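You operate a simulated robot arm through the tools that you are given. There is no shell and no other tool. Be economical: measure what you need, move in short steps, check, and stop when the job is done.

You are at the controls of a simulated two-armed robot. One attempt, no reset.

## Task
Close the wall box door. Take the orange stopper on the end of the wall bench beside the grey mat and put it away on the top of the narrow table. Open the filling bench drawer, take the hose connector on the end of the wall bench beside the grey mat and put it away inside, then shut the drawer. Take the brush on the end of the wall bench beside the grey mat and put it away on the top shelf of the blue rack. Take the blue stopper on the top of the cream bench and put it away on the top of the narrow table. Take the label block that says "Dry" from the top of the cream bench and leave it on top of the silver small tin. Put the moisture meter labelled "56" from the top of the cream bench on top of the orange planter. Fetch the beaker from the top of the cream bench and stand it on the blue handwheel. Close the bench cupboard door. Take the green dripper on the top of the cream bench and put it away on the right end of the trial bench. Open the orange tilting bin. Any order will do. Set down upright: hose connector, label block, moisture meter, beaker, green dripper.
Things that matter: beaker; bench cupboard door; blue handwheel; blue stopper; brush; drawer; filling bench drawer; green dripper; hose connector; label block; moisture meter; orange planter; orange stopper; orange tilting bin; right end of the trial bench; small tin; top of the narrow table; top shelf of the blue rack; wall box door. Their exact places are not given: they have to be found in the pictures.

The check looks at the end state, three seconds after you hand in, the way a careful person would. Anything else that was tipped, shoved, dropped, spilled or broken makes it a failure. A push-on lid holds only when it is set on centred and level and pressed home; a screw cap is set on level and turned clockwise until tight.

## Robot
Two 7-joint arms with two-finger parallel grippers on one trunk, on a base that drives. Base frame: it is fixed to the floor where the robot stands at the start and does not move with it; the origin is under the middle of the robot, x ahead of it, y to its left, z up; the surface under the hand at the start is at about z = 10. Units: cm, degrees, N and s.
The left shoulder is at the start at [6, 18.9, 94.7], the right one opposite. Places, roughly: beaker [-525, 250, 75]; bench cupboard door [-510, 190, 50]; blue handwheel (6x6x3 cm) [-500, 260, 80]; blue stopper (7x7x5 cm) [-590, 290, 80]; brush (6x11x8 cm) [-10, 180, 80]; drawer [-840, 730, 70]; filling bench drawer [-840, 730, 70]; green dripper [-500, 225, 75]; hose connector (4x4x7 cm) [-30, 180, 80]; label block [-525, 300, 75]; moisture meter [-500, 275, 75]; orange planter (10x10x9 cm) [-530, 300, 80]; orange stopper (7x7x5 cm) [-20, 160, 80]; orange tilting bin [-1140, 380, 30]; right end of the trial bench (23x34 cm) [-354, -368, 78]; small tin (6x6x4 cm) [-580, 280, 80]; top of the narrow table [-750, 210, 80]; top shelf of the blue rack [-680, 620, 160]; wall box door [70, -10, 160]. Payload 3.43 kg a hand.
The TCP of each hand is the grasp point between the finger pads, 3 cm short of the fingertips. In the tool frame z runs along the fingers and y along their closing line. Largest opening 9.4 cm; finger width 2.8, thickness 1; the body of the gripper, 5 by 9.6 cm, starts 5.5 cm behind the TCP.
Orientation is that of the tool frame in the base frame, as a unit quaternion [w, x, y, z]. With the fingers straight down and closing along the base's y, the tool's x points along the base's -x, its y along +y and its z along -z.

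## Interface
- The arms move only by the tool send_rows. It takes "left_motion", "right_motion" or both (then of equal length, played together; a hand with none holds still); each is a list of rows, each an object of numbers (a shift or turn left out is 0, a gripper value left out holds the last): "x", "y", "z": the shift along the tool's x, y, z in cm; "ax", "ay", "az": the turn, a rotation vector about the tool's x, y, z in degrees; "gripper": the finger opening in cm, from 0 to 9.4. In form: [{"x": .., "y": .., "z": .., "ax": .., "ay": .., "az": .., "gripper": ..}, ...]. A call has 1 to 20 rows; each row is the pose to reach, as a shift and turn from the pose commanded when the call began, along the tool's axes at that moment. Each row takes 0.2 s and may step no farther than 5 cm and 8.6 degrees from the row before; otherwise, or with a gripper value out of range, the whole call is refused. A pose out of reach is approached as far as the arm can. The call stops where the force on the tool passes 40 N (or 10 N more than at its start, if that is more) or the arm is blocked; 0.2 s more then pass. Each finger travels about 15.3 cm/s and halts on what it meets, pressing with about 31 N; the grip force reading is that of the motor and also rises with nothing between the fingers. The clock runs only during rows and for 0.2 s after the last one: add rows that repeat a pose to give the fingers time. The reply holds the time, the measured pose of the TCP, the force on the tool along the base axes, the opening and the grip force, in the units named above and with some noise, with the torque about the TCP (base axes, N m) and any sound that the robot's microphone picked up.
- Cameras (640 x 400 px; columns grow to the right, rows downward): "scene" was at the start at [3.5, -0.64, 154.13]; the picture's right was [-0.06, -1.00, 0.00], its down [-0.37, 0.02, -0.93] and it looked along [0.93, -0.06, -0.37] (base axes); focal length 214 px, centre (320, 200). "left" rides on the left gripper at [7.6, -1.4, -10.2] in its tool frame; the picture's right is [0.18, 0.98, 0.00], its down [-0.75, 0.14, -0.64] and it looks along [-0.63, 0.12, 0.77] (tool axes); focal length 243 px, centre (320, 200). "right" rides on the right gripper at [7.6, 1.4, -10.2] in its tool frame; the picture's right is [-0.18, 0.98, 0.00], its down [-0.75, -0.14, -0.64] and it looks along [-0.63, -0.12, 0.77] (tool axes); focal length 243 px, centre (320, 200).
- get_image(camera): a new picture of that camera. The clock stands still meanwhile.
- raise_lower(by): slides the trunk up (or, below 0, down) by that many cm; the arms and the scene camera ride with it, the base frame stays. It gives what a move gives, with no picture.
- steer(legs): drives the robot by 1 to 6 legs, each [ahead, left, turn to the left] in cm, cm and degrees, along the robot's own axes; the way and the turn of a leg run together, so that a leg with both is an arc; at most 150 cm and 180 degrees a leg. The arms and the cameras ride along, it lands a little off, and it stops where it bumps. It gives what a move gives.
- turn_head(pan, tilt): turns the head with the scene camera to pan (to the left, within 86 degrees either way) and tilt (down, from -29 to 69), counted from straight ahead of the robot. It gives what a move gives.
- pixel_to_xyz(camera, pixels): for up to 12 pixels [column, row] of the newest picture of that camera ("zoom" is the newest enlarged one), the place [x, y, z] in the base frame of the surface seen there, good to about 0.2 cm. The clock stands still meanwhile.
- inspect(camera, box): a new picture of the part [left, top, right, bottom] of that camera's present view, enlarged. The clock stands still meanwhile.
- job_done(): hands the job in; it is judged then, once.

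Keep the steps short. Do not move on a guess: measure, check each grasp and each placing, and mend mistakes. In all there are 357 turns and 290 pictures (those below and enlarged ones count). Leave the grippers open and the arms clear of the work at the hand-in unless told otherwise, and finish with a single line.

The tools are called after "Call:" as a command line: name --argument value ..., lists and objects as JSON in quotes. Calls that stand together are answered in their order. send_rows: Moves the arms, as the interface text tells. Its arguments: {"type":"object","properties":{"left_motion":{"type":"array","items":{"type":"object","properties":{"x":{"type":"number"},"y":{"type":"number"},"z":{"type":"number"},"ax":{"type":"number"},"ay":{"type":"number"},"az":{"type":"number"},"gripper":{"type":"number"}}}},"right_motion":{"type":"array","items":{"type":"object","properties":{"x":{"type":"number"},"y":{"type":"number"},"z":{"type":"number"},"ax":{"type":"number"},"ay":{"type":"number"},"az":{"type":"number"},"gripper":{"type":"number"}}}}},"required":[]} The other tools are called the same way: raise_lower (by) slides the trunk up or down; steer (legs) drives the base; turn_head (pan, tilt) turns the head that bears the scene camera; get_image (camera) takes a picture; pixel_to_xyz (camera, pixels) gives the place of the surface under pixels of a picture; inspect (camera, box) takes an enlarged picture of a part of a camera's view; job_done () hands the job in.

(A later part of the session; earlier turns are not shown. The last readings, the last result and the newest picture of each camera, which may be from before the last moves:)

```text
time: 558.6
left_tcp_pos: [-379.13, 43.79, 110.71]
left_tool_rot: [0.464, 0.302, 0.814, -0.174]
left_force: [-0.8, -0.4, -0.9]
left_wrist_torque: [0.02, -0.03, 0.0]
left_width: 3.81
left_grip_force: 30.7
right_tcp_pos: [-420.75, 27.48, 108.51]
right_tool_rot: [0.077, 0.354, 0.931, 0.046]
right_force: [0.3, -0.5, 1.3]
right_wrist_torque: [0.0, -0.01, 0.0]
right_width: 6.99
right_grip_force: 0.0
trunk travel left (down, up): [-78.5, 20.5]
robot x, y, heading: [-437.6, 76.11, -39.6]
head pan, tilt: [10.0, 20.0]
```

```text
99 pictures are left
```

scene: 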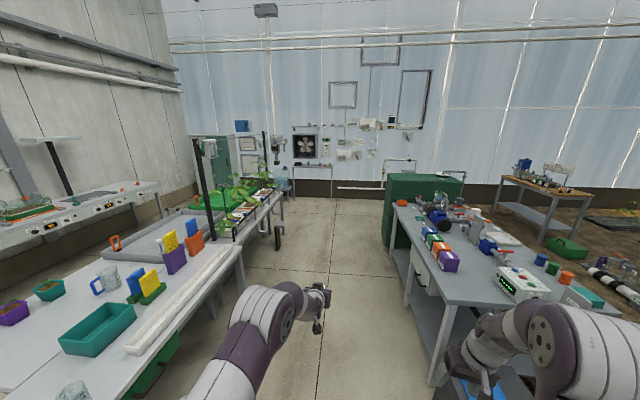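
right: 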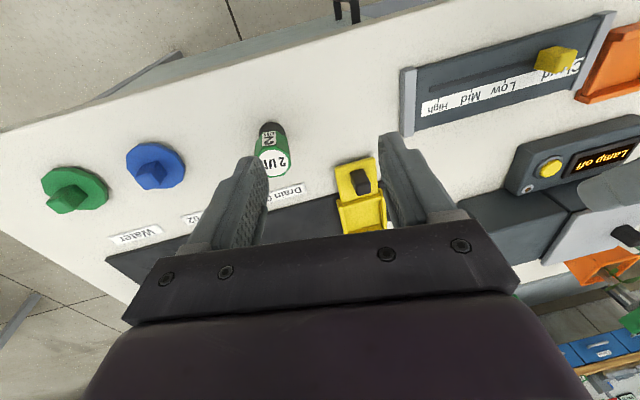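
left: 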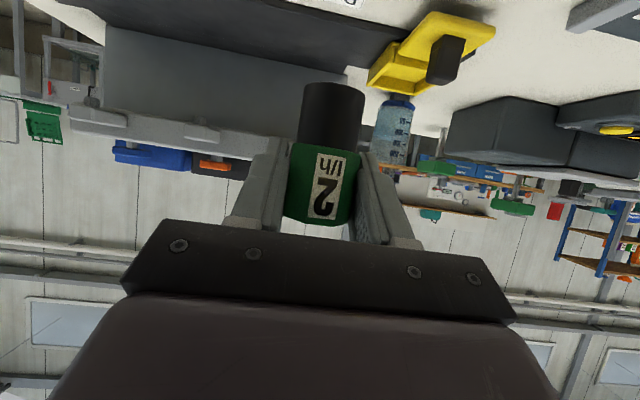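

Call:
pixel_to_xyz --camera "scene" --pixels '[[520, 185], [585, 200], [500, 178], [545, 240], [500, 215], [470, 330], [390, 185], [430, 385], [340, 320], [440, 300]]'

Call:
inspect --camera "scene" --box '[440, 140, 640, 290]'

```text
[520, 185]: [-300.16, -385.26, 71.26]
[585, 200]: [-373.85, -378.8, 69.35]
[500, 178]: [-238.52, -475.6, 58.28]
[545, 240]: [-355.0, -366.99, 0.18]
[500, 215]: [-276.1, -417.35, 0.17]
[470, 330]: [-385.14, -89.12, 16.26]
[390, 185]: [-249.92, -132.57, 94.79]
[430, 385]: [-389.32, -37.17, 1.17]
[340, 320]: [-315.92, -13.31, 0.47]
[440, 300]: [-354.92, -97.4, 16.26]
```

```text
2.67 times, centred on (540, 215) of scene
```

zoom: 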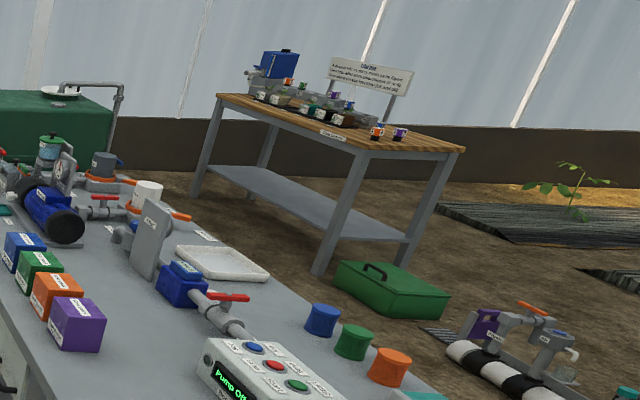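

Call:
turn_head --pan -35 --tilt 15

Call:
inspect --camera "scene" --box '[100, 140, 500, 390]'

Call:
pixel_to_xyz --camera "zoom" --pixels '[[150, 230], [125, 330], [300, 210], [330, 240], [400, 260], [480, 290], [560, 315], [420, 320], [60, 190], [20, 220], [100, 160], [350, 260]]'

```text
time: 559.7
left_tcp_pos: [-379.14, 43.72, 110.75]
left_tool_rot: [0.464, 0.302, 0.814, -0.174]
left_force: [-0.9, 0.2, -0.6]
left_wrist_torque: [0.02, -0.01, -0.01]
left_width: 3.8
left_grip_force: 31.1
right_tcp_pos: [-420.66, 27.33, 108.48]
right_tool_rot: [0.076, 0.354, 0.931, 0.046]
right_force: [0.5, 0.2, -0.4]
right_wrist_torque: [-0.05, -0.03, 0.0]
right_width: 7.02
right_grip_force: 0.0
trunk travel left (down, up): [-78.5, 20.5]
robot x, y, heading: [-438.11, 76.36, -39.4]
head pan, tilt: [-35.0, 15.0]
```

```text
1.60 times, centred on (300, 265) of scene
```

zoom: 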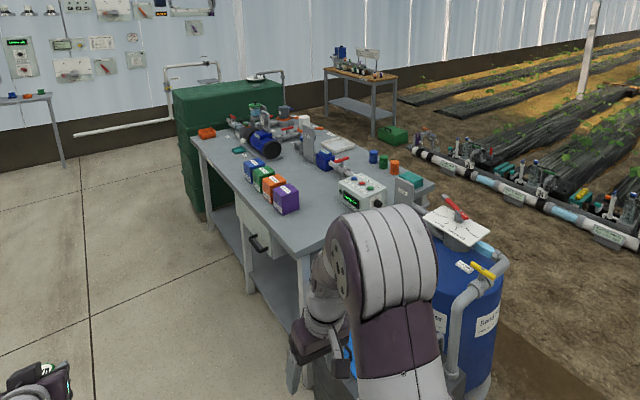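

```text
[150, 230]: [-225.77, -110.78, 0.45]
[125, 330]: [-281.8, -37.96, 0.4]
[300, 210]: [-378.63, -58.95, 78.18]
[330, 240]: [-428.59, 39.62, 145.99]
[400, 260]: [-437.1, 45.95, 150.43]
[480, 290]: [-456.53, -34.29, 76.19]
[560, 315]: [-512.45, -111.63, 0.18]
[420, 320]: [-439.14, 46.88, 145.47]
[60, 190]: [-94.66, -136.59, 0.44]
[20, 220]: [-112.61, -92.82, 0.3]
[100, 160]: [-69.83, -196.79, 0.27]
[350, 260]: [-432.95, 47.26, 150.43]
```

Call:
pixel_to_xyz --camera "zoom" --pixels '[[420, 157], [500, 187], [610, 238], [395, 140], [372, 130], [397, 80], [328, 72], [450, 200], [540, 250], [600, 300], [430, 160], [640, 290]]'

```text
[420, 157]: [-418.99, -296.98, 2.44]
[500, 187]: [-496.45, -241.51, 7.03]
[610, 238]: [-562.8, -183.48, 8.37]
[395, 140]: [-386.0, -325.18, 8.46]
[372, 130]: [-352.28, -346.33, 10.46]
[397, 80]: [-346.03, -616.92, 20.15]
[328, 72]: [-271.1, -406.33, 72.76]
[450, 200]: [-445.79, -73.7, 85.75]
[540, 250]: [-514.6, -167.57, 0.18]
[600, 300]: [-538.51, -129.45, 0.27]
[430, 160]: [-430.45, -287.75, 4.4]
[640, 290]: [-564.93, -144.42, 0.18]
```

The trial bench stands beyond the pump bench; there is a corridor at v≈-400 reached through a gap at s≈427. I'll raise the trunk fully and drive it facing -125°.

Call:
raise_lower --by 20

Call:
steer --legs '[[0, 0, -86], [0, -27, 0], [120, 0, 0], [88, 0, 0]]'

Call:
turn_head --pan 45 --tilt 25

Call:
get_image --camera "scene"

```text
time: 561.9
left_tcp_pos: [-378.99, 43.72, 130.79]
left_tool_rot: [0.463, 0.303, 0.814, -0.175]
left_force: [-1.0, 0.7, 0.2]
left_wrist_torque: [0.0, -0.01, -0.04]
left_width: 3.8
left_grip_force: 30.5
right_tcp_pos: [-420.71, 27.49, 128.45]
right_tool_rot: [0.077, 0.354, 0.931, 0.045]
right_force: [-0.2, 1.2, -0.6]
right_wrist_torque: [-0.02, -0.01, -0.01]
right_width: 6.99
right_grip_force: 0.1
trunk travel left (down, up): [-98.5, 0.5]
robot x, y, heading: [-437.76, 76.54, -39.7]
head pan, tilt: [-35.0, 15.0]
```

```text
time: 577.5
left_tcp_pos: [-617.9, -133.22, 130.96]
left_tool_rot: [0.212, 0.783, 0.375, -0.448]
left_force: [0.7, -0.4, -0.8]
left_wrist_torque: [0.0, 0.02, -0.04]
left_width: 3.81
left_grip_force: 31.0
right_tcp_pos: [-635.55, -91.99, 128.43]
right_tool_rot: [0.086, 0.902, 0.423, -0.02]
right_force: [-0.1, -0.6, -0.2]
right_wrist_torque: [0.0, 0.03, -0.03]
right_width: 6.99
right_grip_force: 0.0
trunk travel left (down, up): [-98.5, 0.5]
robot x, y, heading: [-587.52, -73.58, -127.7]
head pan, tilt: [-35.0, 15.0]
```

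```text
time: 579.0
left_tcp_pos: [-618.11, -133.13, 130.8]
left_tool_rot: [0.212, 0.783, 0.375, -0.448]
left_force: [-0.3, 0.6, -0.3]
left_wrist_torque: [0.0, 0.01, 0.02]
left_width: 3.8
left_grip_force: 31.4
right_tcp_pos: [-635.55, -92.16, 128.51]
right_tool_rot: [0.087, 0.901, 0.424, -0.021]
right_force: [-0.4, 0.8, -0.2]
right_wrist_torque: [-0.01, 0.01, 0.0]
right_width: 6.99
right_grip_force: 0.0
trunk travel left (down, up): [-98.5, 0.5]
robot x, y, heading: [-587.11, -73.4, -127.7]
head pan, tilt: [45.0, 25.0]
```

```text
96 pictures are left
```

scene: 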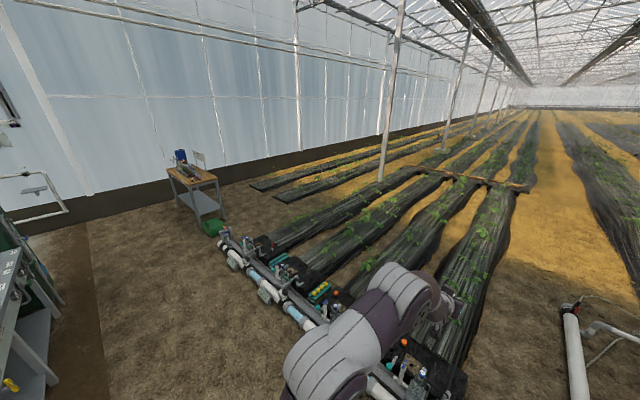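

Good, the corridor is clear. Strafe left 340 toward the trial bench.

Call:
steer --legs '[[0, 0, 2.3], [0, 150, 0], [0, 150, 0], [0, 35, 0]]'

Call:
turn_head --pan 10 --tilt 40

Call:
get_image --camera "scene"

```text
time: 595.8
left_tcp_pos: [-337.26, -324.65, 130.86]
left_tool_rot: [0.228, 0.77, 0.402, -0.439]
left_force: [-0.7, 0.2, 0.8]
left_wrist_torque: [0.02, 0.0, 0.05]
left_width: 3.81
left_grip_force: 30.9
right_tcp_pos: [-357.78, -285.07, 128.38]
right_tool_rot: [0.088, 0.887, 0.453, -0.017]
right_force: [0.0, 0.1, 0.1]
right_wrist_torque: [0.0, 0.03, 0.02]
right_width: 6.98
right_grip_force: 0.0
trunk travel left (down, up): [-98.5, 0.5]
robot x, y, heading: [-310.53, -263.1, -123.8]
head pan, tilt: [45.0, 25.0]
```

```text
time: 596.8
left_tcp_pos: [-337.04, -324.94, 130.87]
left_tool_rot: [0.228, 0.77, 0.402, -0.44]
left_force: [1.0, 0.3, -0.5]
left_wrist_torque: [0.0, 0.0, 0.0]
left_width: 3.8
left_grip_force: 31.0
right_tcp_pos: [-357.53, -285.26, 128.49]
right_tool_rot: [0.087, 0.887, 0.453, -0.018]
right_force: [0.6, 0.6, -0.5]
right_wrist_torque: [0.01, -0.01, -0.04]
right_width: 7.0
right_grip_force: 0.1
trunk travel left (down, up): [-98.5, 0.5]
robot x, y, heading: [-310.62, -263.2, -123.9]
head pan, tilt: [10.0, 40.0]
```

```text
95 pictures are left
```

scene: 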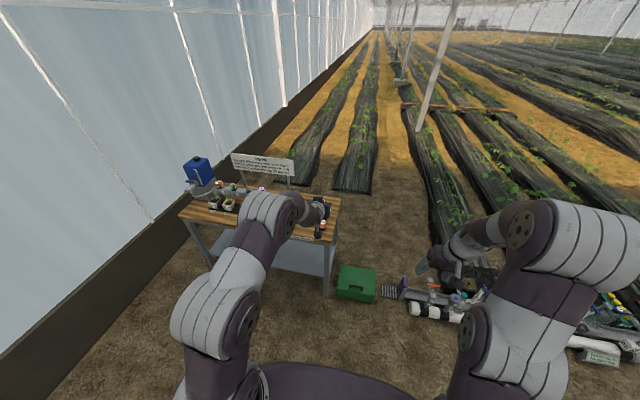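

Call:
inspect --camera "scene" --box '[170, 170, 390, 310]'

Call:
pixel_to_xyz --camera "scene" --pixels '[[338, 200], [330, 240], [335, 215], [320, 228], [190, 215], [225, 222], [334, 225], [338, 205], [355, 270], [330, 210]]'

```text
2.86 times, centred on (280, 240) of scene
```

zoom: 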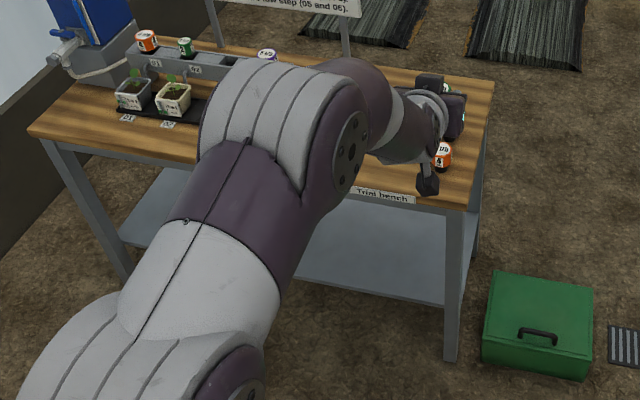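

```text
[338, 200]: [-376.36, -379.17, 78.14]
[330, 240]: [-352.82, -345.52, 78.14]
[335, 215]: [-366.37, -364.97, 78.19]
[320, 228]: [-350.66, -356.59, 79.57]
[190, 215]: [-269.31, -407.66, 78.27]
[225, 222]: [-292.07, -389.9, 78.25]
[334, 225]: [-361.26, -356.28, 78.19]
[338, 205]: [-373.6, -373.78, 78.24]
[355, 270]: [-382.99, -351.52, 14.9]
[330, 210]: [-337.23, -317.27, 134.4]
```

The right end holds an orange dripper; my arm hides the rest. I'll back the base 30 to see it whole.

Call:
steer --legs '[[-25, -15, 0]]'

Call:
inspect --camera "scene" --box '[170, 140, 370, 280]'

```text
time: 598.8
left_tcp_pos: [-335.67, -296.48, 130.7]
left_tool_rot: [0.227, 0.769, 0.404, -0.439]
left_force: [-0.7, 0.5, -0.5]
left_wrist_torque: [-0.02, 0.01, -0.03]
left_width: 3.82
left_grip_force: 30.7
right_tcp_pos: [-356.33, -256.94, 128.34]
right_tool_rot: [0.086, 0.885, 0.458, -0.016]
right_force: [-0.9, 0.3, 0.6]
right_wrist_torque: [0.03, 0.02, 0.01]
right_width: 7.0
right_grip_force: 0.1
trunk travel left (down, up): [-98.5, 0.5]
robot x, y, heading: [-309.44, -234.41, -123.3]
head pan, tilt: [10.0, 40.0]
```

```text
2.86 times, centred on (270, 210) of scene
```

zoom: 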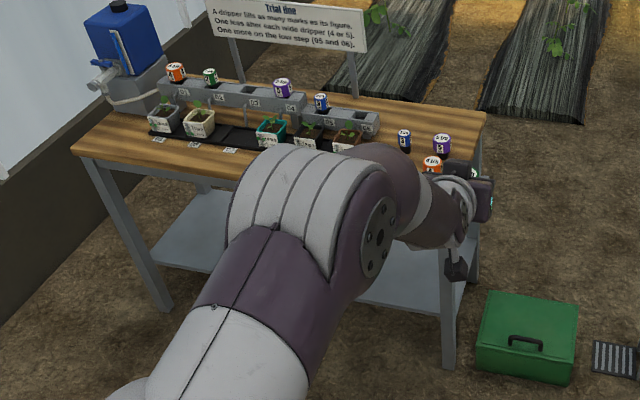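

Call:
pixel_to_xyz --camera "zoom" --pixels '[[404, 150], [443, 155], [431, 170], [470, 130], [478, 115], [470, 150], [430, 120], [415, 165], [390, 145], [470, 165], [400, 120], [455, 120]]'

```text
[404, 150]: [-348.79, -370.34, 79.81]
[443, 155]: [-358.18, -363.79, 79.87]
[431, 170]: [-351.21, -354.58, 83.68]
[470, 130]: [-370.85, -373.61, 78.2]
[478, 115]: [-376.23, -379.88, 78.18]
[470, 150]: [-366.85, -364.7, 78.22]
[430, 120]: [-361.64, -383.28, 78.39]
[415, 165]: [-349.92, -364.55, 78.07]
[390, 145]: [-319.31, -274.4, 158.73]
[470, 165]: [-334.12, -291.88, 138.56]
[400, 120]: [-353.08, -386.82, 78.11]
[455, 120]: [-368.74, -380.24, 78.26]
```

Three other drippers stand there; a free spot in front is (-344.4,-363), 8–10 cm from each. I'll drive so the hand comes over it, high.

Call:
steer --legs '[[0, 0, -2.1], [0, 33.5, 0], [58.5, 0, 0]]'

Call:
raise_lower --by -34

Call:
get_image --camera "left"

Call:
get_image --camera "scene"

```text
time: 604.3
left_tcp_pos: [-344.34, -363.8, 130.96]
left_tool_rot: [0.223, 0.774, 0.395, -0.442]
left_force: [-0.6, 0.5, 0.1]
left_wrist_torque: [0.02, -0.02, 0.0]
left_width: 3.79
left_grip_force: 30.5
right_tcp_pos: [-364.16, -323.68, 128.53]
right_tool_rot: [0.087, 0.891, 0.445, -0.019]
right_force: [0.1, 0.7, -0.2]
right_wrist_torque: [0.02, 0.01, 0.02]
right_width: 6.99
right_grip_force: 0.1
trunk travel left (down, up): [-98.5, 0.5]
robot x, y, heading: [-316.62, -302.26, -125.0]
head pan, tilt: [10.0, 40.0]
```

```text
time: 607.6
left_tcp_pos: [-344.5, -364.04, 96.89]
left_tool_rot: [0.224, 0.774, 0.395, -0.442]
left_force: [0.4, -0.8, -0.7]
left_wrist_torque: [0.01, -0.01, 0.02]
left_width: 3.78
left_grip_force: 31.0
right_tcp_pos: [-364.26, -323.75, 94.5]
right_tool_rot: [0.086, 0.891, 0.446, -0.019]
right_force: [-1.0, -0.5, 0.3]
right_wrist_torque: [0.04, 0.03, 0.02]
right_width: 6.98
right_grip_force: 0.1
trunk travel left (down, up): [-64.5, 34.5]
robot x, y, heading: [-316.77, -302.64, -124.9]
head pan, tilt: [10.0, 40.0]
```

```text
92 pictures are left
```

left: 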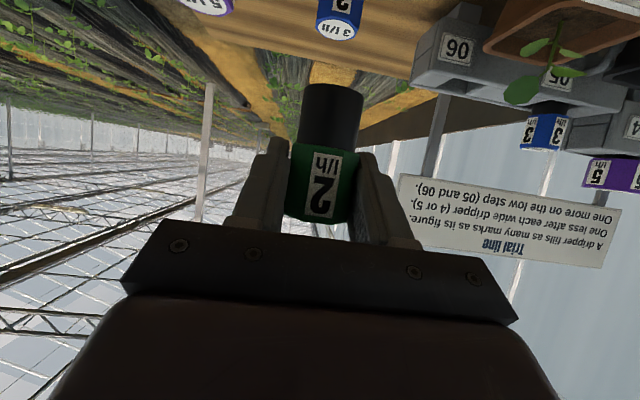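

```text
91 pictures are left
```

scene: 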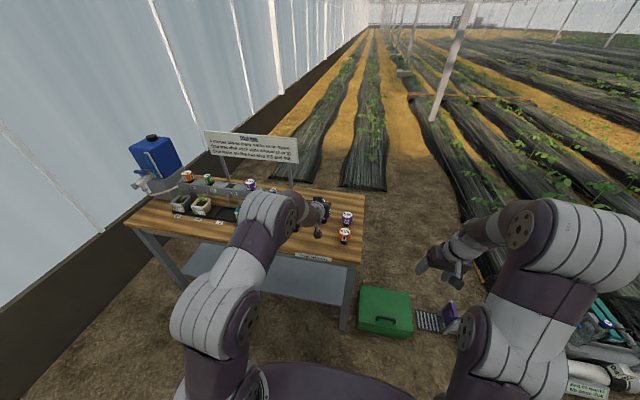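

Call:
pixel_to_xyz --camera "left" --pixels '[[340, 25], [215, 5], [450, 50], [335, 8], [535, 20]]'

Call:
inspect --camera "scene" --box '[220, 170, 380, 270]'

```text
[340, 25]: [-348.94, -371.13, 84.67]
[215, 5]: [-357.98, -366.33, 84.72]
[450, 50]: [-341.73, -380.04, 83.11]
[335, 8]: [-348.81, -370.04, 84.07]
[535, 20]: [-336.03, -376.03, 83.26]
```

```text
4.00 times, centred on (300, 220) of scene
```

zoom: 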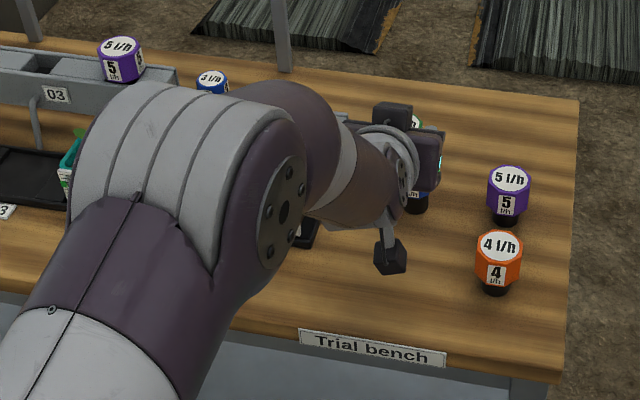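

Spot is clear (8 cm from the blue one). Lower 12 with the trunk, then finely.

Call:
raise_lower --by -12.5

Call:
send_rows --left_motion '[{"z": 0.4, "x": 0.7}, {"z": 0.65, "x": 1.05}, {"z": 0.8, "x": 1.3}]'

Call:
get_image --camera "left"

```text
time: 609.2
left_tcp_pos: [-344.37, -363.9, 84.34]
left_tool_rot: [0.223, 0.774, 0.394, -0.443]
left_force: [-0.2, 0.6, -0.2]
left_wrist_torque: [0.01, 0.02, -0.01]
left_width: 3.79
left_grip_force: 31.3
right_tcp_pos: [-364.09, -323.76, 81.86]
right_tool_rot: [0.087, 0.891, 0.445, -0.019]
right_force: [-0.3, 0.1, 0.7]
right_wrist_torque: [0.02, 0.01, -0.01]
right_width: 7.03
right_grip_force: 0.2
trunk travel left (down, up): [-52.0, 47.0]
robot x, y, heading: [-316.77, -303.07, -124.9]
head pan, tilt: [10.0, 40.0]
```

```text
time: 610.0
left_tcp_pos: [-344.54, -364.05, 82.94]
left_tool_rot: [0.223, 0.774, 0.395, -0.442]
left_force: [-0.6, -0.6, 1.3]
left_wrist_torque: [0.01, 0.0, 0.01]
left_width: 3.79
left_grip_force: 31.1
right_tcp_pos: [-364.11, -323.78, 81.95]
right_tool_rot: [0.087, 0.891, 0.445, -0.019]
right_force: [-0.5, 1.0, -0.1]
right_wrist_torque: [0.03, 0.02, 0.01]
right_width: 7.0
right_grip_force: 0.1
trunk travel left (down, up): [-52.0, 47.0]
robot x, y, heading: [-316.82, -302.98, -125.2]
head pan, tilt: [10.0, 40.0]
```

```text
89 pictures are left
```

left: 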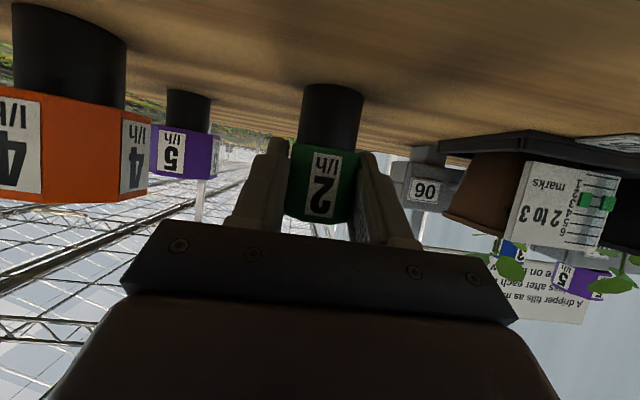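

Call:
send_rows --left_motion '[{"z": 0.1, "x": 0.17}, {"z": 0.2, "x": 0.34}, {"z": 0.3, "x": 0.5}]'

```text
time: 610.8
left_tcp_pos: [-344.51, -363.9, 82.92]
left_tool_rot: [0.226, 0.771, 0.394, -0.446]
left_force: [-0.5, -2.4, 24.6]
left_wrist_torque: [0.0, -0.09, 0.02]
left_width: 3.84
left_grip_force: 30.9
right_tcp_pos: [-364.04, -323.7, 82.17]
right_tool_rot: [0.087, 0.891, 0.446, -0.019]
right_force: [-0.1, 0.0, 0.3]
right_wrist_torque: [-0.02, -0.01, -0.02]
right_width: 7.02
right_grip_force: 0.1
trunk travel left (down, up): [-52.0, 47.0]
robot x, y, heading: [-317.2, -302.95, -124.6]
head pan, tilt: [10.0, 40.0]
```

On the bench (24 N). Ease off, open, and draw back.

Call:
send_rows --left_motion '[{"z": -0.15, "x": -0.25}, {"z": -0.15, "x": -0.25, "gripper": 4.6}, {"z": -0.15, "x": -0.25, "gripper": 5.4}, {"z": -0.15, "x": -0.25}, {"z": -2.5}, {"z": -5}, {"z": -9}, {"z": -13}]'

Call:
raise_lower --by 15

Call:
steer --legs '[[-20, 0, 0]]'

Call:
inspect --camera "scene" --box '[220, 140, 400, 270]'

Call:
get_image --camera "left"

```text
time: 612.6
left_tcp_pos: [-337.98, -354.57, 89.08]
left_tool_rot: [0.224, 0.774, 0.394, -0.442]
left_force: [0.4, -0.9, 0.3]
left_wrist_torque: [0.0, 0.0, 0.02]
left_width: 5.42
left_grip_force: 0.0
right_tcp_pos: [-364.24, -323.83, 82.04]
right_tool_rot: [0.087, 0.891, 0.445, -0.02]
right_force: [0.5, 0.3, 0.3]
right_wrist_torque: [-0.02, 0.03, -0.03]
right_width: 6.98
right_grip_force: 0.1
trunk travel left (down, up): [-52.0, 47.0]
robot x, y, heading: [-317.12, -302.57, -124.8]
head pan, tilt: [10.0, 40.0]
```

```text
time: 614.3
left_tcp_pos: [-337.98, -354.77, 103.96]
left_tool_rot: [0.222, 0.774, 0.394, -0.442]
left_force: [0.7, -0.4, -0.2]
left_wrist_torque: [0.02, -0.02, -0.02]
left_width: 5.4
left_grip_force: 0.1
right_tcp_pos: [-364.24, -323.97, 96.95]
right_tool_rot: [0.087, 0.89, 0.447, -0.019]
right_force: [-0.1, -0.5, 0.5]
right_wrist_torque: [0.02, 0.0, 0.0]
right_width: 7.01
right_grip_force: 0.0
trunk travel left (down, up): [-67.0, 32.0]
robot x, y, heading: [-316.96, -302.82, -124.7]
head pan, tilt: [10.0, 40.0]
```

```text
time: 615.9
left_tcp_pos: [-326.88, -338.84, 104.12]
left_tool_rot: [0.224, 0.774, 0.395, -0.442]
left_force: [0.4, -0.9, 0.3]
left_wrist_torque: [0.04, 0.0, 0.01]
left_width: 5.38
left_grip_force: 0.1
right_tcp_pos: [-353.17, -307.82, 96.88]
right_tool_rot: [0.086, 0.891, 0.445, -0.019]
right_force: [1.1, 0.6, 0.1]
right_wrist_torque: [-0.01, 0.02, -0.03]
right_width: 7.01
right_grip_force: 0.0
trunk travel left (down, up): [-67.0, 32.0]
robot x, y, heading: [-305.76, -286.51, -124.7]
head pan, tilt: [10.0, 40.0]
```

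```text
3.08 times, centred on (310, 205) of scene
```

zoom: 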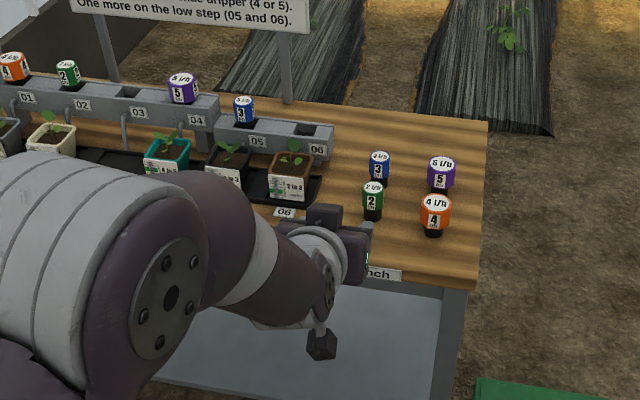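

```text
87 pictures are left
```

left: 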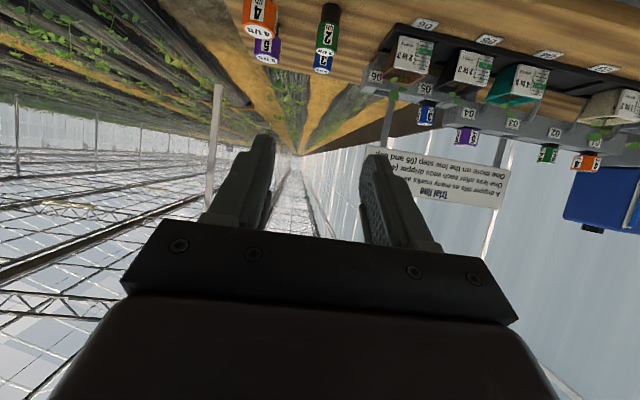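

The green dripper stands upright in the right end. Now the orange stopper. First I try to bring the left hand back to tool-down here.

Call:
send_rows --left_motion '[{"ay": 8, "z": -1}, {"ay": 16, "z": -2}, {"ay": 24, "z": -3}, {"ay": 32, "z": -4}, {"ay": 40, "z": -5}, {"ay": 48, "z": -6}, {"ay": 56, "z": -7}, {"ay": 59, "z": -8, "gripper": 6}]'

Call:
raise_lower --by 31

Call:
steer --legs '[[10, 0, -0.7], [0, -150, 0], [0, -150, 0], [0, -48, 0]]'

```text
time: 617.7
left_tcp_pos: [-321.27, -330.45, 102.56]
left_tool_rot: [0.105, 0.886, 0.452, -0.016]
left_force: [-0.1, 0.3, -0.9]
left_wrist_torque: [-0.04, 0.03, -0.04]
left_width: 6.01
left_grip_force: 0.1
left hand out of reach, approached as far as the arm can: row 3, 4, 5, 6, 7, 8
right_tcp_pos: [-353.08, -307.73, 96.96]
right_tool_rot: [0.087, 0.891, 0.445, -0.02]
right_force: [0.3, 0.2, -0.6]
right_wrist_torque: [-0.03, -0.02, -0.01]
right_width: 7.01
right_grip_force: 0.0
trunk travel left (down, up): [-67.0, 32.0]
robot x, y, heading: [-305.96, -286.86, -124.7]
head pan, tilt: [10.0, 40.0]
```

```text
time: 620.8
left_tcp_pos: [-321.36, -330.58, 133.46]
left_tool_rot: [0.106, 0.885, 0.452, -0.016]
left_force: [0.4, 1.1, 0.7]
left_wrist_torque: [-0.02, 0.04, 0.0]
left_width: 6.02
left_grip_force: 0.0
right_tcp_pos: [-353.11, -307.7, 128.02]
right_tool_rot: [0.087, 0.891, 0.445, -0.019]
right_force: [-0.2, -1.3, 0.4]
right_wrist_torque: [0.03, 0.0, 0.01]
right_width: 6.99
right_grip_force: 0.0
trunk travel left (down, up): [-98.0, 1.0]
robot x, y, heading: [-305.83, -286.48, -124.9]
head pan, tilt: [10.0, 40.0]
```

```text
time: 638.4
left_tcp_pos: [-613.11, -147.29, 133.43]
left_tool_rot: [0.104, 0.876, 0.47, -0.014]
left_force: [0.8, -0.3, -1.2]
left_wrist_torque: [0.02, 0.02, -0.01]
left_width: 6.01
left_grip_force: 0.1
right_tcp_pos: [-645.76, -125.84, 128.1]
right_tool_rot: [0.086, 0.883, 0.462, -0.017]
right_force: [-0.4, 0.6, -0.2]
right_wrist_torque: [0.02, -0.01, -0.04]
right_width: 6.98
right_grip_force: 0.1
trunk travel left (down, up): [-98.0, 1.0]
robot x, y, heading: [-599.06, -102.71, -122.6]
head pan, tilt: [10.0, 40.0]
```

Call:
steer --legs '[[0, 0, -2.8], [-150, 0, 0], [-100, 0, 0]]'

```text
time: 651.2
left_tcp_pos: [-469.15, 62.32, 133.55]
left_tool_rot: [0.105, 0.885, 0.453, -0.016]
left_force: [0.1, -0.7, 1.0]
left_wrist_torque: [-0.01, 0.0, -0.02]
left_width: 6.04
left_grip_force: 0.2
right_tcp_pos: [-500.76, 85.14, 127.93]
right_tool_rot: [0.087, 0.891, 0.446, -0.018]
right_force: [-0.2, -0.6, -0.3]
right_wrist_torque: [0.0, 0.03, 0.01]
right_width: 7.0
right_grip_force: 0.1
trunk travel left (down, up): [-98.0, 1.0]
robot x, y, heading: [-453.63, 106.4, -125.0]
head pan, tilt: [10.0, 40.0]
```

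Call:
steer --legs '[[-150, 0, 0], [-66, 0, 0], [0, 150, 0], [0, 150, 0], [0, 28, 0]]'

```text
time: 677.6
left_tcp_pos: [-72.52, 47.52, 133.62]
left_tool_rot: [0.107, 0.882, 0.459, -0.014]
left_force: [-0.9, 0.2, -0.4]
left_wrist_torque: [-0.06, -0.05, 0.0]
left_width: 5.98
left_grip_force: 0.0
right_tcp_pos: [-104.67, 69.94, 127.86]
right_tool_rot: [0.088, 0.887, 0.452, -0.017]
right_force: [0.6, 0.7, 1.1]
right_wrist_torque: [0.0, -0.01, 0.02]
right_width: 6.99
right_grip_force: 0.1
trunk travel left (down, up): [-98.0, 1.0]
robot x, y, heading: [-57.89, 91.76, -123.8]
head pan, tilt: [10.0, 40.0]
```

I'm in the aisle before the wall bench. Turn round to face it.

Call:
steer --legs '[[0, 0, 178.5]]'

Call:
turn_head --pan 0 --tilt 45

Call:
get_image --camera "scene"

```text
time: 685.1
left_tcp_pos: [-37.82, 133.35, 133.57]
left_tool_rot: [0.021, -0.408, 0.907, 0.105]
left_force: [0.0, 0.4, 0.8]
left_wrist_torque: [0.02, 0.0, -0.02]
left_width: 6.0
left_grip_force: 0.1
right_tcp_pos: [-8.51, 107.77, 127.89]
right_tool_rot: [0.023, -0.402, 0.912, 0.085]
right_force: [0.1, -0.4, 0.4]
right_wrist_torque: [0.0, 0.04, 0.01]
right_width: 7.02
right_grip_force: 0.1
trunk travel left (down, up): [-98.0, 1.0]
robot x, y, heading: [-57.55, 91.76, 49.5]
head pan, tilt: [10.0, 40.0]
```

```text
time: 685.9
left_tcp_pos: [-37.72, 133.64, 133.56]
left_tool_rot: [0.021, -0.408, 0.907, 0.104]
left_force: [0.2, 0.2, 1.4]
left_wrist_torque: [-0.03, -0.02, 0.02]
left_width: 6.0
left_grip_force: 0.0
right_tcp_pos: [-8.53, 107.83, 127.97]
right_tool_rot: [0.022, -0.401, 0.912, 0.085]
right_force: [-0.6, 0.6, 0.5]
right_wrist_torque: [0.01, -0.02, 0.0]
right_width: 7.0
right_grip_force: 0.1
trunk travel left (down, up): [-98.0, 1.0]
robot x, y, heading: [-57.8, 91.41, 49.4]
head pan, tilt: [0.0, 45.0]
```

```text
86 pictures are left
```

scene: 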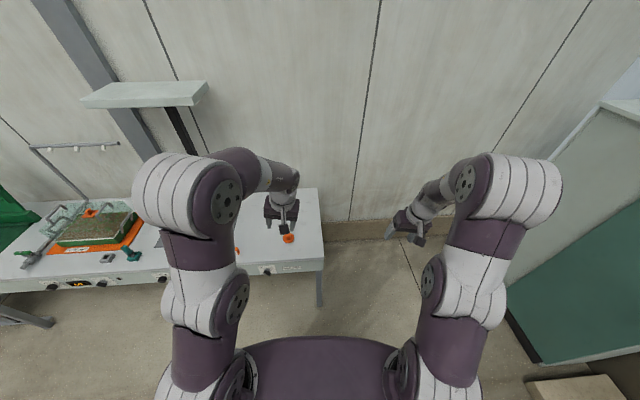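

Call:
steer --legs '[[0, 0, 5], [18, 0, 0]]'

Call:
raise_lower --by -30

Call:
send_rows --left_motion '[{"x": -3, "ax": 2.5, "ay": 2}, {"x": -6, "ax": 5, "ay": 4}, {"x": -9, "ax": 7.5, "ay": 6}, {"x": -11, "ax": 9.8, "ay": 7}]'

Call:
get_image --camera "left"

```text
time: 687.8
left_tcp_pos: [-31.56, 149.23, 133.59]
left_tool_rot: [0.018, -0.449, 0.887, 0.106]
left_force: [-0.3, -0.4, 0.1]
left_wrist_torque: [0.02, -0.01, 0.0]
left_width: 6.02
left_grip_force: 0.1
right_tcp_pos: [-0.04, 126.24, 128.18]
right_tool_rot: [0.021, -0.441, 0.893, 0.087]
right_force: [-0.1, -1.1, 0.2]
right_wrist_torque: [-0.01, -0.02, 0.0]
right_width: 7.01
right_grip_force: 0.0
trunk travel left (down, up): [-98.0, 1.0]
robot x, y, heading: [-47.15, 105.73, 54.4]
head pan, tilt: [0.0, 45.0]
```

```text
time: 690.8
left_tcp_pos: [-31.44, 149.43, 103.62]
left_tool_rot: [0.016, -0.448, 0.887, 0.105]
left_force: [0.2, 1.2, -0.3]
left_wrist_torque: [0.01, -0.03, 0.0]
left_width: 6.01
left_grip_force: 0.1
right_tcp_pos: [0.17, 126.52, 97.87]
right_tool_rot: [0.019, -0.441, 0.893, 0.087]
right_force: [0.1, -0.1, -0.7]
right_wrist_torque: [-0.06, 0.05, -0.04]
right_width: 6.98
right_grip_force: 0.1
trunk travel left (down, up): [-68.0, 31.0]
robot x, y, heading: [-47.52, 106.08, 54.4]
head pan, tilt: [0.0, 45.0]
```

```text
time: 691.8
left_tcp_pos: [-27.92, 154.62, 100.42]
left_tool_rot: [0.002, -0.447, 0.888, 0.108]
left_force: [0.8, 0.1, 0.1]
left_wrist_torque: [0.04, 0.02, -0.03]
left_width: 6.02
left_grip_force: 0.0
left hand out of reach, approached as far as the arm can: row 1, 2, 3, 4
right_tcp_pos: [0.14, 126.54, 97.95]
right_tool_rot: [0.019, -0.441, 0.893, 0.087]
right_force: [-0.1, -0.2, 0.4]
right_wrist_torque: [0.0, -0.03, 0.0]
right_width: 7.0
right_grip_force: 0.0
trunk travel left (down, up): [-68.0, 31.0]
robot x, y, heading: [-47.39, 105.94, 54.6]
head pan, tilt: [0.0, 45.0]
```

```text
85 pictures are left
```

left: 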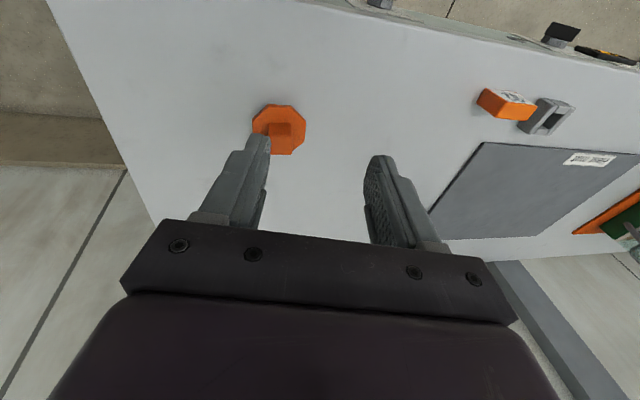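

Roll can't level in tool-down, but pitched it could. I'll pitch the left hand to ~55° again and take the knob that way.

Call:
send_rows --left_motion '[{"ay": -7, "ax": 1.5, "z": -1}, {"ay": -14, "ax": 3, "z": -2}, {"ay": -21, "ax": 4.5, "z": -2}, {"ay": -28, "ax": 6, "z": -2}, {"ay": -35, "ax": 7.5, "z": -2}, {"ay": -42, "ax": 9, "z": -2}, {"ay": -49, "ax": 10, "z": -2}]'

Call:
get_image --camera "left"

Call:
get_image --camera "scene"

```text
time: 693.4
left_tcp_pos: [-27.63, 154.6, 102.47]
left_tool_rot: [0.41, -0.36, 0.812, 0.208]
left_force: [-0.8, -0.6, 0.3]
left_wrist_torque: [-0.01, 0.01, 0.0]
left_width: 6.02
left_grip_force: 0.1
left hand out of reach, approached as far as the arm can: row 5, 6
right_tcp_pos: [0.02, 126.59, 97.95]
right_tool_rot: [0.018, -0.441, 0.893, 0.086]
right_force: [-0.4, 0.0, -0.8]
right_wrist_torque: [-0.01, -0.01, 0.02]
right_width: 7.02
right_grip_force: 0.0
trunk travel left (down, up): [-68.0, 31.0]
robot x, y, heading: [-47.18, 106.14, 54.6]
head pan, tilt: [0.0, 45.0]
```

```text
84 pictures are left
```

left: 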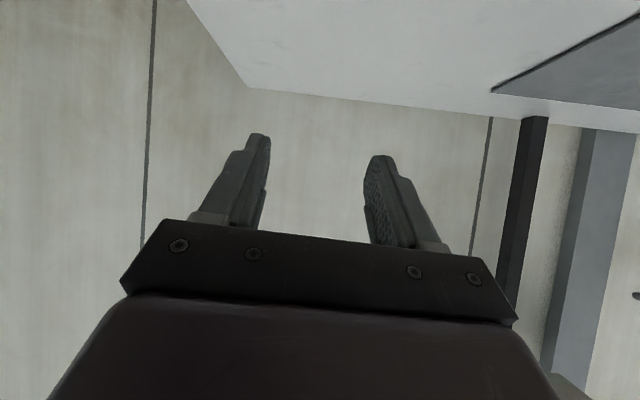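

```text
83 pictures are left
```

scene: 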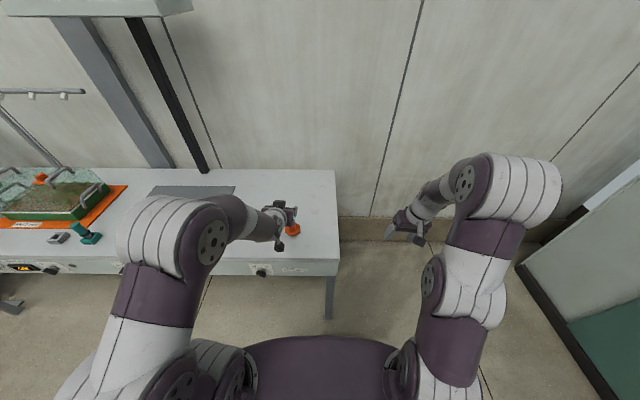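

Pitch 55°, roll 2°. Measure the orange stopper.

Call:
inspect --camera "scene" --box '[260, 200, 330, 250]'

Call:
pixel_to_xyz --camera "zoom" --pixels '[[292, 225], [292, 205], [265, 220], [320, 225], [292, 250], [292, 185], [350, 240], [345, 215]]'

```text
8.00 times, centred on (295, 225) of scene
```

zoom: 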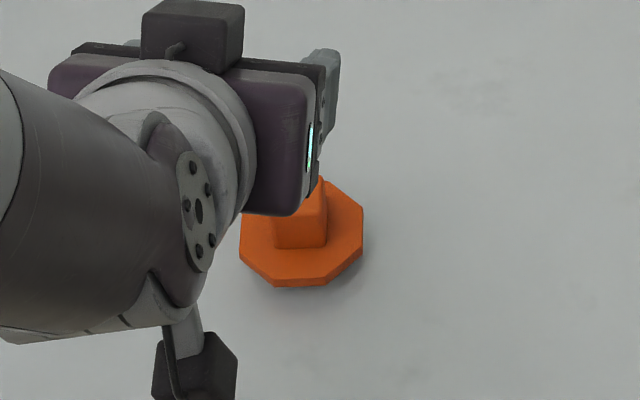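

```text
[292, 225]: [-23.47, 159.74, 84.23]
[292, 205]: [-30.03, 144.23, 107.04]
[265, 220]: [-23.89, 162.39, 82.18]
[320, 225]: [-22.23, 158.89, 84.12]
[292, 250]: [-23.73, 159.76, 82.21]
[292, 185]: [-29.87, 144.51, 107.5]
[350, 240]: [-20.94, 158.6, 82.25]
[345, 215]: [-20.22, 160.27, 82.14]
```

Knob centre ≈(-22.3,160.6), disc top 82.2, knob top 85. I'll lower 11 with the trunk, then move ahead and look.

Call:
raise_lower --by -11

Call:
send_rows --left_motion '[{"z": 2.6, "x": -1.8, "y": -0.2}, {"z": 5.2, "x": -3.7, "y": -0.3}]'

Call:
get_image --camera "left"

Call:
inspect --camera "scene" --box '[250, 190, 330, 250]'

```text
time: 694.9
left_tcp_pos: [-27.78, 154.49, 91.5]
left_tool_rot: [0.408, -0.361, 0.812, 0.209]
left_force: [0.7, 0.2, 0.5]
left_wrist_torque: [0.02, 0.01, -0.02]
left_width: 6.01
left_grip_force: 0.1
right_tcp_pos: [0.17, 126.52, 86.96]
right_tool_rot: [0.019, -0.44, 0.893, 0.088]
right_force: [0.1, 0.1, -0.2]
right_wrist_torque: [-0.03, 0.03, 0.04]
right_width: 6.98
right_grip_force: 0.1
trunk travel left (down, up): [-57.0, 42.0]
robot x, y, heading: [-47.41, 105.81, 54.4]
head pan, tilt: [0.0, 45.0]
```

```text
time: 695.5
left_tcp_pos: [-23.45, 159.25, 91.18]
left_tool_rot: [0.408, -0.361, 0.812, 0.208]
left_force: [-0.4, 0.0, 0.2]
left_wrist_torque: [-0.02, 0.02, 0.01]
left_width: 6.01
left_grip_force: 0.0
right_tcp_pos: [0.09, 126.53, 86.88]
right_tool_rot: [0.018, -0.441, 0.893, 0.087]
right_force: [0.3, 0.7, -0.1]
right_wrist_torque: [0.0, -0.01, 0.0]
right_width: 6.96
right_grip_force: 0.1
trunk travel left (down, up): [-57.0, 42.0]
robot x, y, heading: [-47.23, 105.84, 54.6]
head pan, tilt: [0.0, 45.0]
```

```text
81 pictures are left
```

left: 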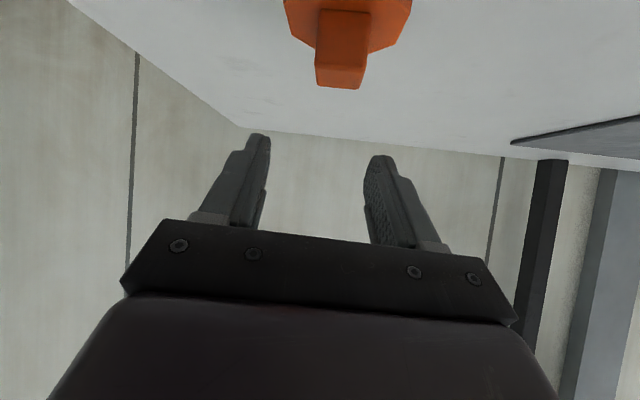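

```text
6.67 times, centred on (290, 220) of scene
```

zoom: 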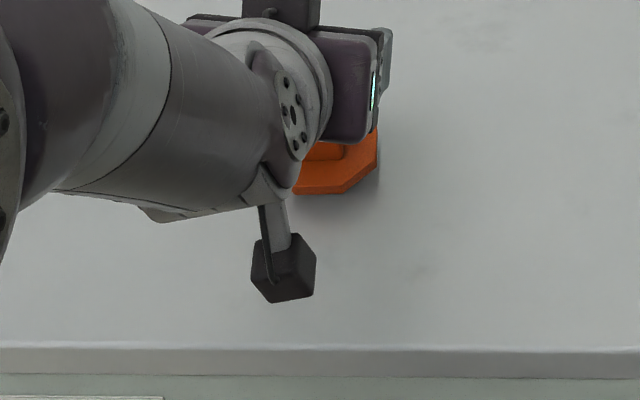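

Call:
pixel_to_xyz --camera "left" --pixels '[[342, 40], [320, 40], [365, 45], [340, 75], [322, 75], [362, 75], [342, 84]]'

```text
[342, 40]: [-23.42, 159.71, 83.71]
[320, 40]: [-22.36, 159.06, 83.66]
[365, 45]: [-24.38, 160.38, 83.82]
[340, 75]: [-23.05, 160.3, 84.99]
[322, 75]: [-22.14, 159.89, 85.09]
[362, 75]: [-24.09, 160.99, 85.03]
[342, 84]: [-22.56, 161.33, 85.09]
```

Knob is centred ahead of the TCP; it is turned 10° relative to my hand. I'll align the yaw, lower 5.8 and grip.

Call:
send_rows --left_motion '[{"ax": -4.1, "az": -2.9}, {"ax": -8.2, "az": -5.8}, {"ax": -8.2, "az": -5.8, "z": 1.7, "x": 2.4}, {"ax": -8.2, "az": -5.8, "z": 3.3, "x": 4.7}]'

Call:
get_image --camera "left"

```text
time: 696.5
left_tcp_pos: [-23.34, 159.17, 85.55]
left_tool_rot: [0.391, -0.43, 0.776, 0.246]
left_force: [0.2, -0.9, 0.4]
left_wrist_torque: [0.01, -0.01, -0.01]
left_width: 6.0
left_grip_force: 0.1
right_tcp_pos: [0.26, 126.47, 86.9]
right_tool_rot: [0.018, -0.441, 0.893, 0.087]
right_force: [-0.7, -0.7, 0.5]
right_wrist_torque: [0.0, -0.04, 0.01]
right_width: 7.01
right_grip_force: 0.1
trunk travel left (down, up): [-57.0, 42.0]
robot x, y, heading: [-47.27, 106.06, 54.7]
head pan, tilt: [0.0, 45.0]
```

```text
79 pictures are left
```

left: 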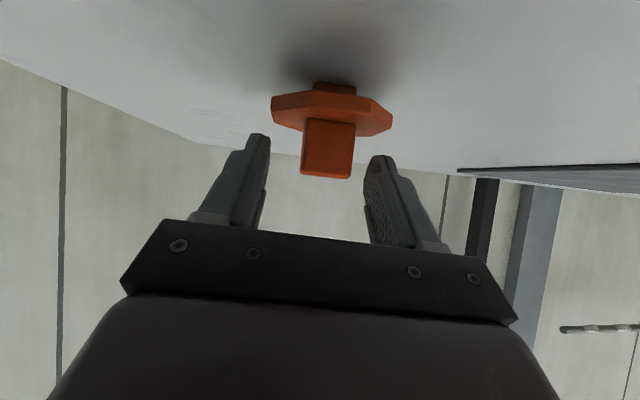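

Call:
send_rows --left_motion '[{"z": 0.5, "x": -0.35}, {"z": 0.5, "x": -0.35, "gripper": 0}, {"z": 0.5, "x": -0.35}, {"z": 0.5, "x": -0.35}, {"z": -0.8, "x": -2.2}, {"z": -2.5, "x": -4.8}, {"z": -4, "x": -7}]'

Call:
get_image --camera "left"

```text
time: 698.0
left_tcp_pos: [-22.85, 160.05, 93.75]
left_tool_rot: [0.39, -0.43, 0.776, 0.246]
left_force: [0.3, 0.3, -0.6]
left_wrist_torque: [-0.03, -0.03, -0.01]
left_width: 2.71
left_grip_force: 30.9
right_tcp_pos: [0.09, 126.49, 87.01]
right_tool_rot: [0.019, -0.441, 0.893, 0.087]
right_force: [1.1, -0.9, -0.6]
right_wrist_torque: [-0.03, -0.05, 0.02]
right_width: 7.0
right_grip_force: 0.2
trunk travel left (down, up): [-57.0, 42.0]
robot x, y, heading: [-47.18, 105.95, 54.5]
head pan, tilt: [0.0, 45.0]
```

```text
78 pictures are left
```

left: 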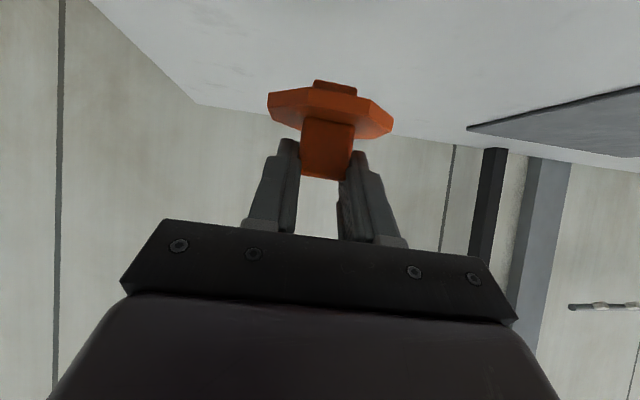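

The orange stopper is held (2.7 cm). Now to the narrow table: raise, back off, turn and drive along the aisle.

Call:
raise_lower --by 25

Call:
steer --legs '[[-24, 0, 0], [0, 0, 90], [150, 0, 0], [150, 0, 0], [150, 0, 0]]'

```text
time: 700.6
left_tcp_pos: [-22.86, 160.08, 118.64]
left_tool_rot: [0.39, -0.43, 0.776, 0.245]
left_force: [-0.2, -0.4, -0.5]
left_wrist_torque: [0.02, 0.01, 0.04]
left_width: 2.71
left_grip_force: 31.1
right_tcp_pos: [0.24, 126.47, 111.99]
right_tool_rot: [0.019, -0.441, 0.893, 0.087]
right_force: [-0.1, 0.8, 0.8]
right_wrist_torque: [-0.04, -0.02, -0.04]
right_width: 7.01
right_grip_force: 0.1
trunk travel left (down, up): [-82.0, 17.0]
robot x, y, heading: [-47.52, 105.84, 54.5]
head pan, tilt: [0.0, 45.0]
```

```text
time: 727.3
left_tcp_pos: [-484.94, 364.42, 118.75]
left_tool_rot: [-0.103, 0.853, -0.244, -0.45]
left_force: [-0.5, 1.0, -0.3]
left_wrist_torque: [0.03, 0.01, 0.01]
left_width: 2.68
left_grip_force: 31.3
right_tcp_pos: [-451.35, 387.52, 111.81]
right_tool_rot: [0.048, 0.943, -0.321, -0.075]
right_force: [-0.6, 0.0, 1.0]
right_wrist_torque: [0.0, -0.01, -0.02]
right_width: 6.98
right_grip_force: 0.1
trunk travel left (down, up): [-82.0, 17.0]
robot x, y, heading: [-430.83, 339.84, 144.5]
head pan, tilt: [0.0, 45.0]
```

Call:
steer --legs '[[150, 0, 0], [92, 0, 0], [0, 0, 90], [150, 0, 0], [55, 0, 0]]'

Call:
turn_head --pan 10 --tilt 45

Call:
get_image --camera "scene"

```text
time: 752.7
left_tcp_pos: [-764.18, 255.89, 118.72]
left_tool_rot: [0.253, 0.768, 0.444, -0.387]
left_force: [0.8, 1.1, -0.4]
left_wrist_torque: [0.02, -0.01, 0.02]
left_width: 2.69
left_grip_force: 31.4
right_tcp_pos: [-788.67, 288.6, 112.01]
right_tool_rot: [0.088, 0.885, 0.458, -0.017]
right_force: [0.4, 0.3, -0.1]
right_wrist_torque: [-0.01, -0.01, 0.02]
right_width: 6.96
right_grip_force: 0.0
trunk travel left (down, up): [-82.0, 17.0]
robot x, y, heading: [-742.21, 311.27, -123.1]
head pan, tilt: [0.0, 45.0]
```

```text
time: 753.4
left_tcp_pos: [-764.32, 255.82, 118.71]
left_tool_rot: [0.252, 0.768, 0.444, -0.386]
left_force: [1.1, 0.0, -0.2]
left_wrist_torque: [0.01, 0.01, 0.0]
left_width: 2.69
left_grip_force: 30.8
right_tcp_pos: [-788.64, 288.51, 111.91]
right_tool_rot: [0.087, 0.885, 0.458, -0.017]
right_force: [-0.5, 0.0, 0.5]
right_wrist_torque: [0.0, 0.01, -0.01]
right_width: 6.99
right_grip_force: 0.1
trunk travel left (down, up): [-82.0, 17.0]
robot x, y, heading: [-742.11, 310.73, -123.4]
head pan, tilt: [10.0, 45.0]
```

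```text
77 pictures are left
```

scene: 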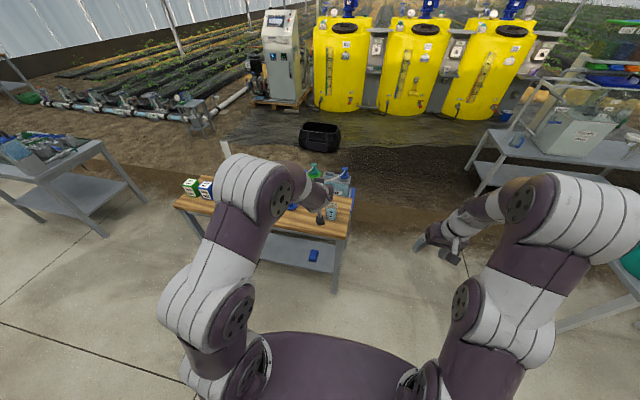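

Call:
get_image --camera "left"

Call:
inspect --camera "scene" --box '[240, 160, 370, 260]'

```text
76 pictures are left
```

left: 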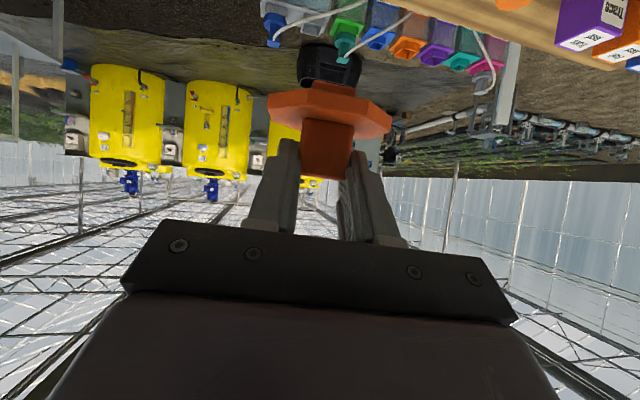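

```text
4.00 times, centred on (305, 210) of scene
```

zoom: 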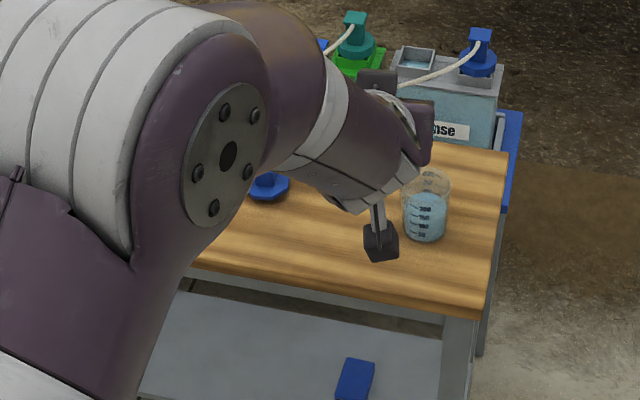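

Call:
pixel_to_xyz --camera "zoom" --pixels '[[425, 225], [410, 225], [268, 190], [290, 188], [470, 295], [330, 250], [350, 235], [300, 215]]'

```text
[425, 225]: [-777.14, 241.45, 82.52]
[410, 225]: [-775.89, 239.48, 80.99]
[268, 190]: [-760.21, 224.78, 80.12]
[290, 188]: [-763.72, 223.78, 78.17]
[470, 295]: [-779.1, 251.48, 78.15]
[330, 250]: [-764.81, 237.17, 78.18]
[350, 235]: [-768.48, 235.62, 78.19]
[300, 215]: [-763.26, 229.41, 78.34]
```

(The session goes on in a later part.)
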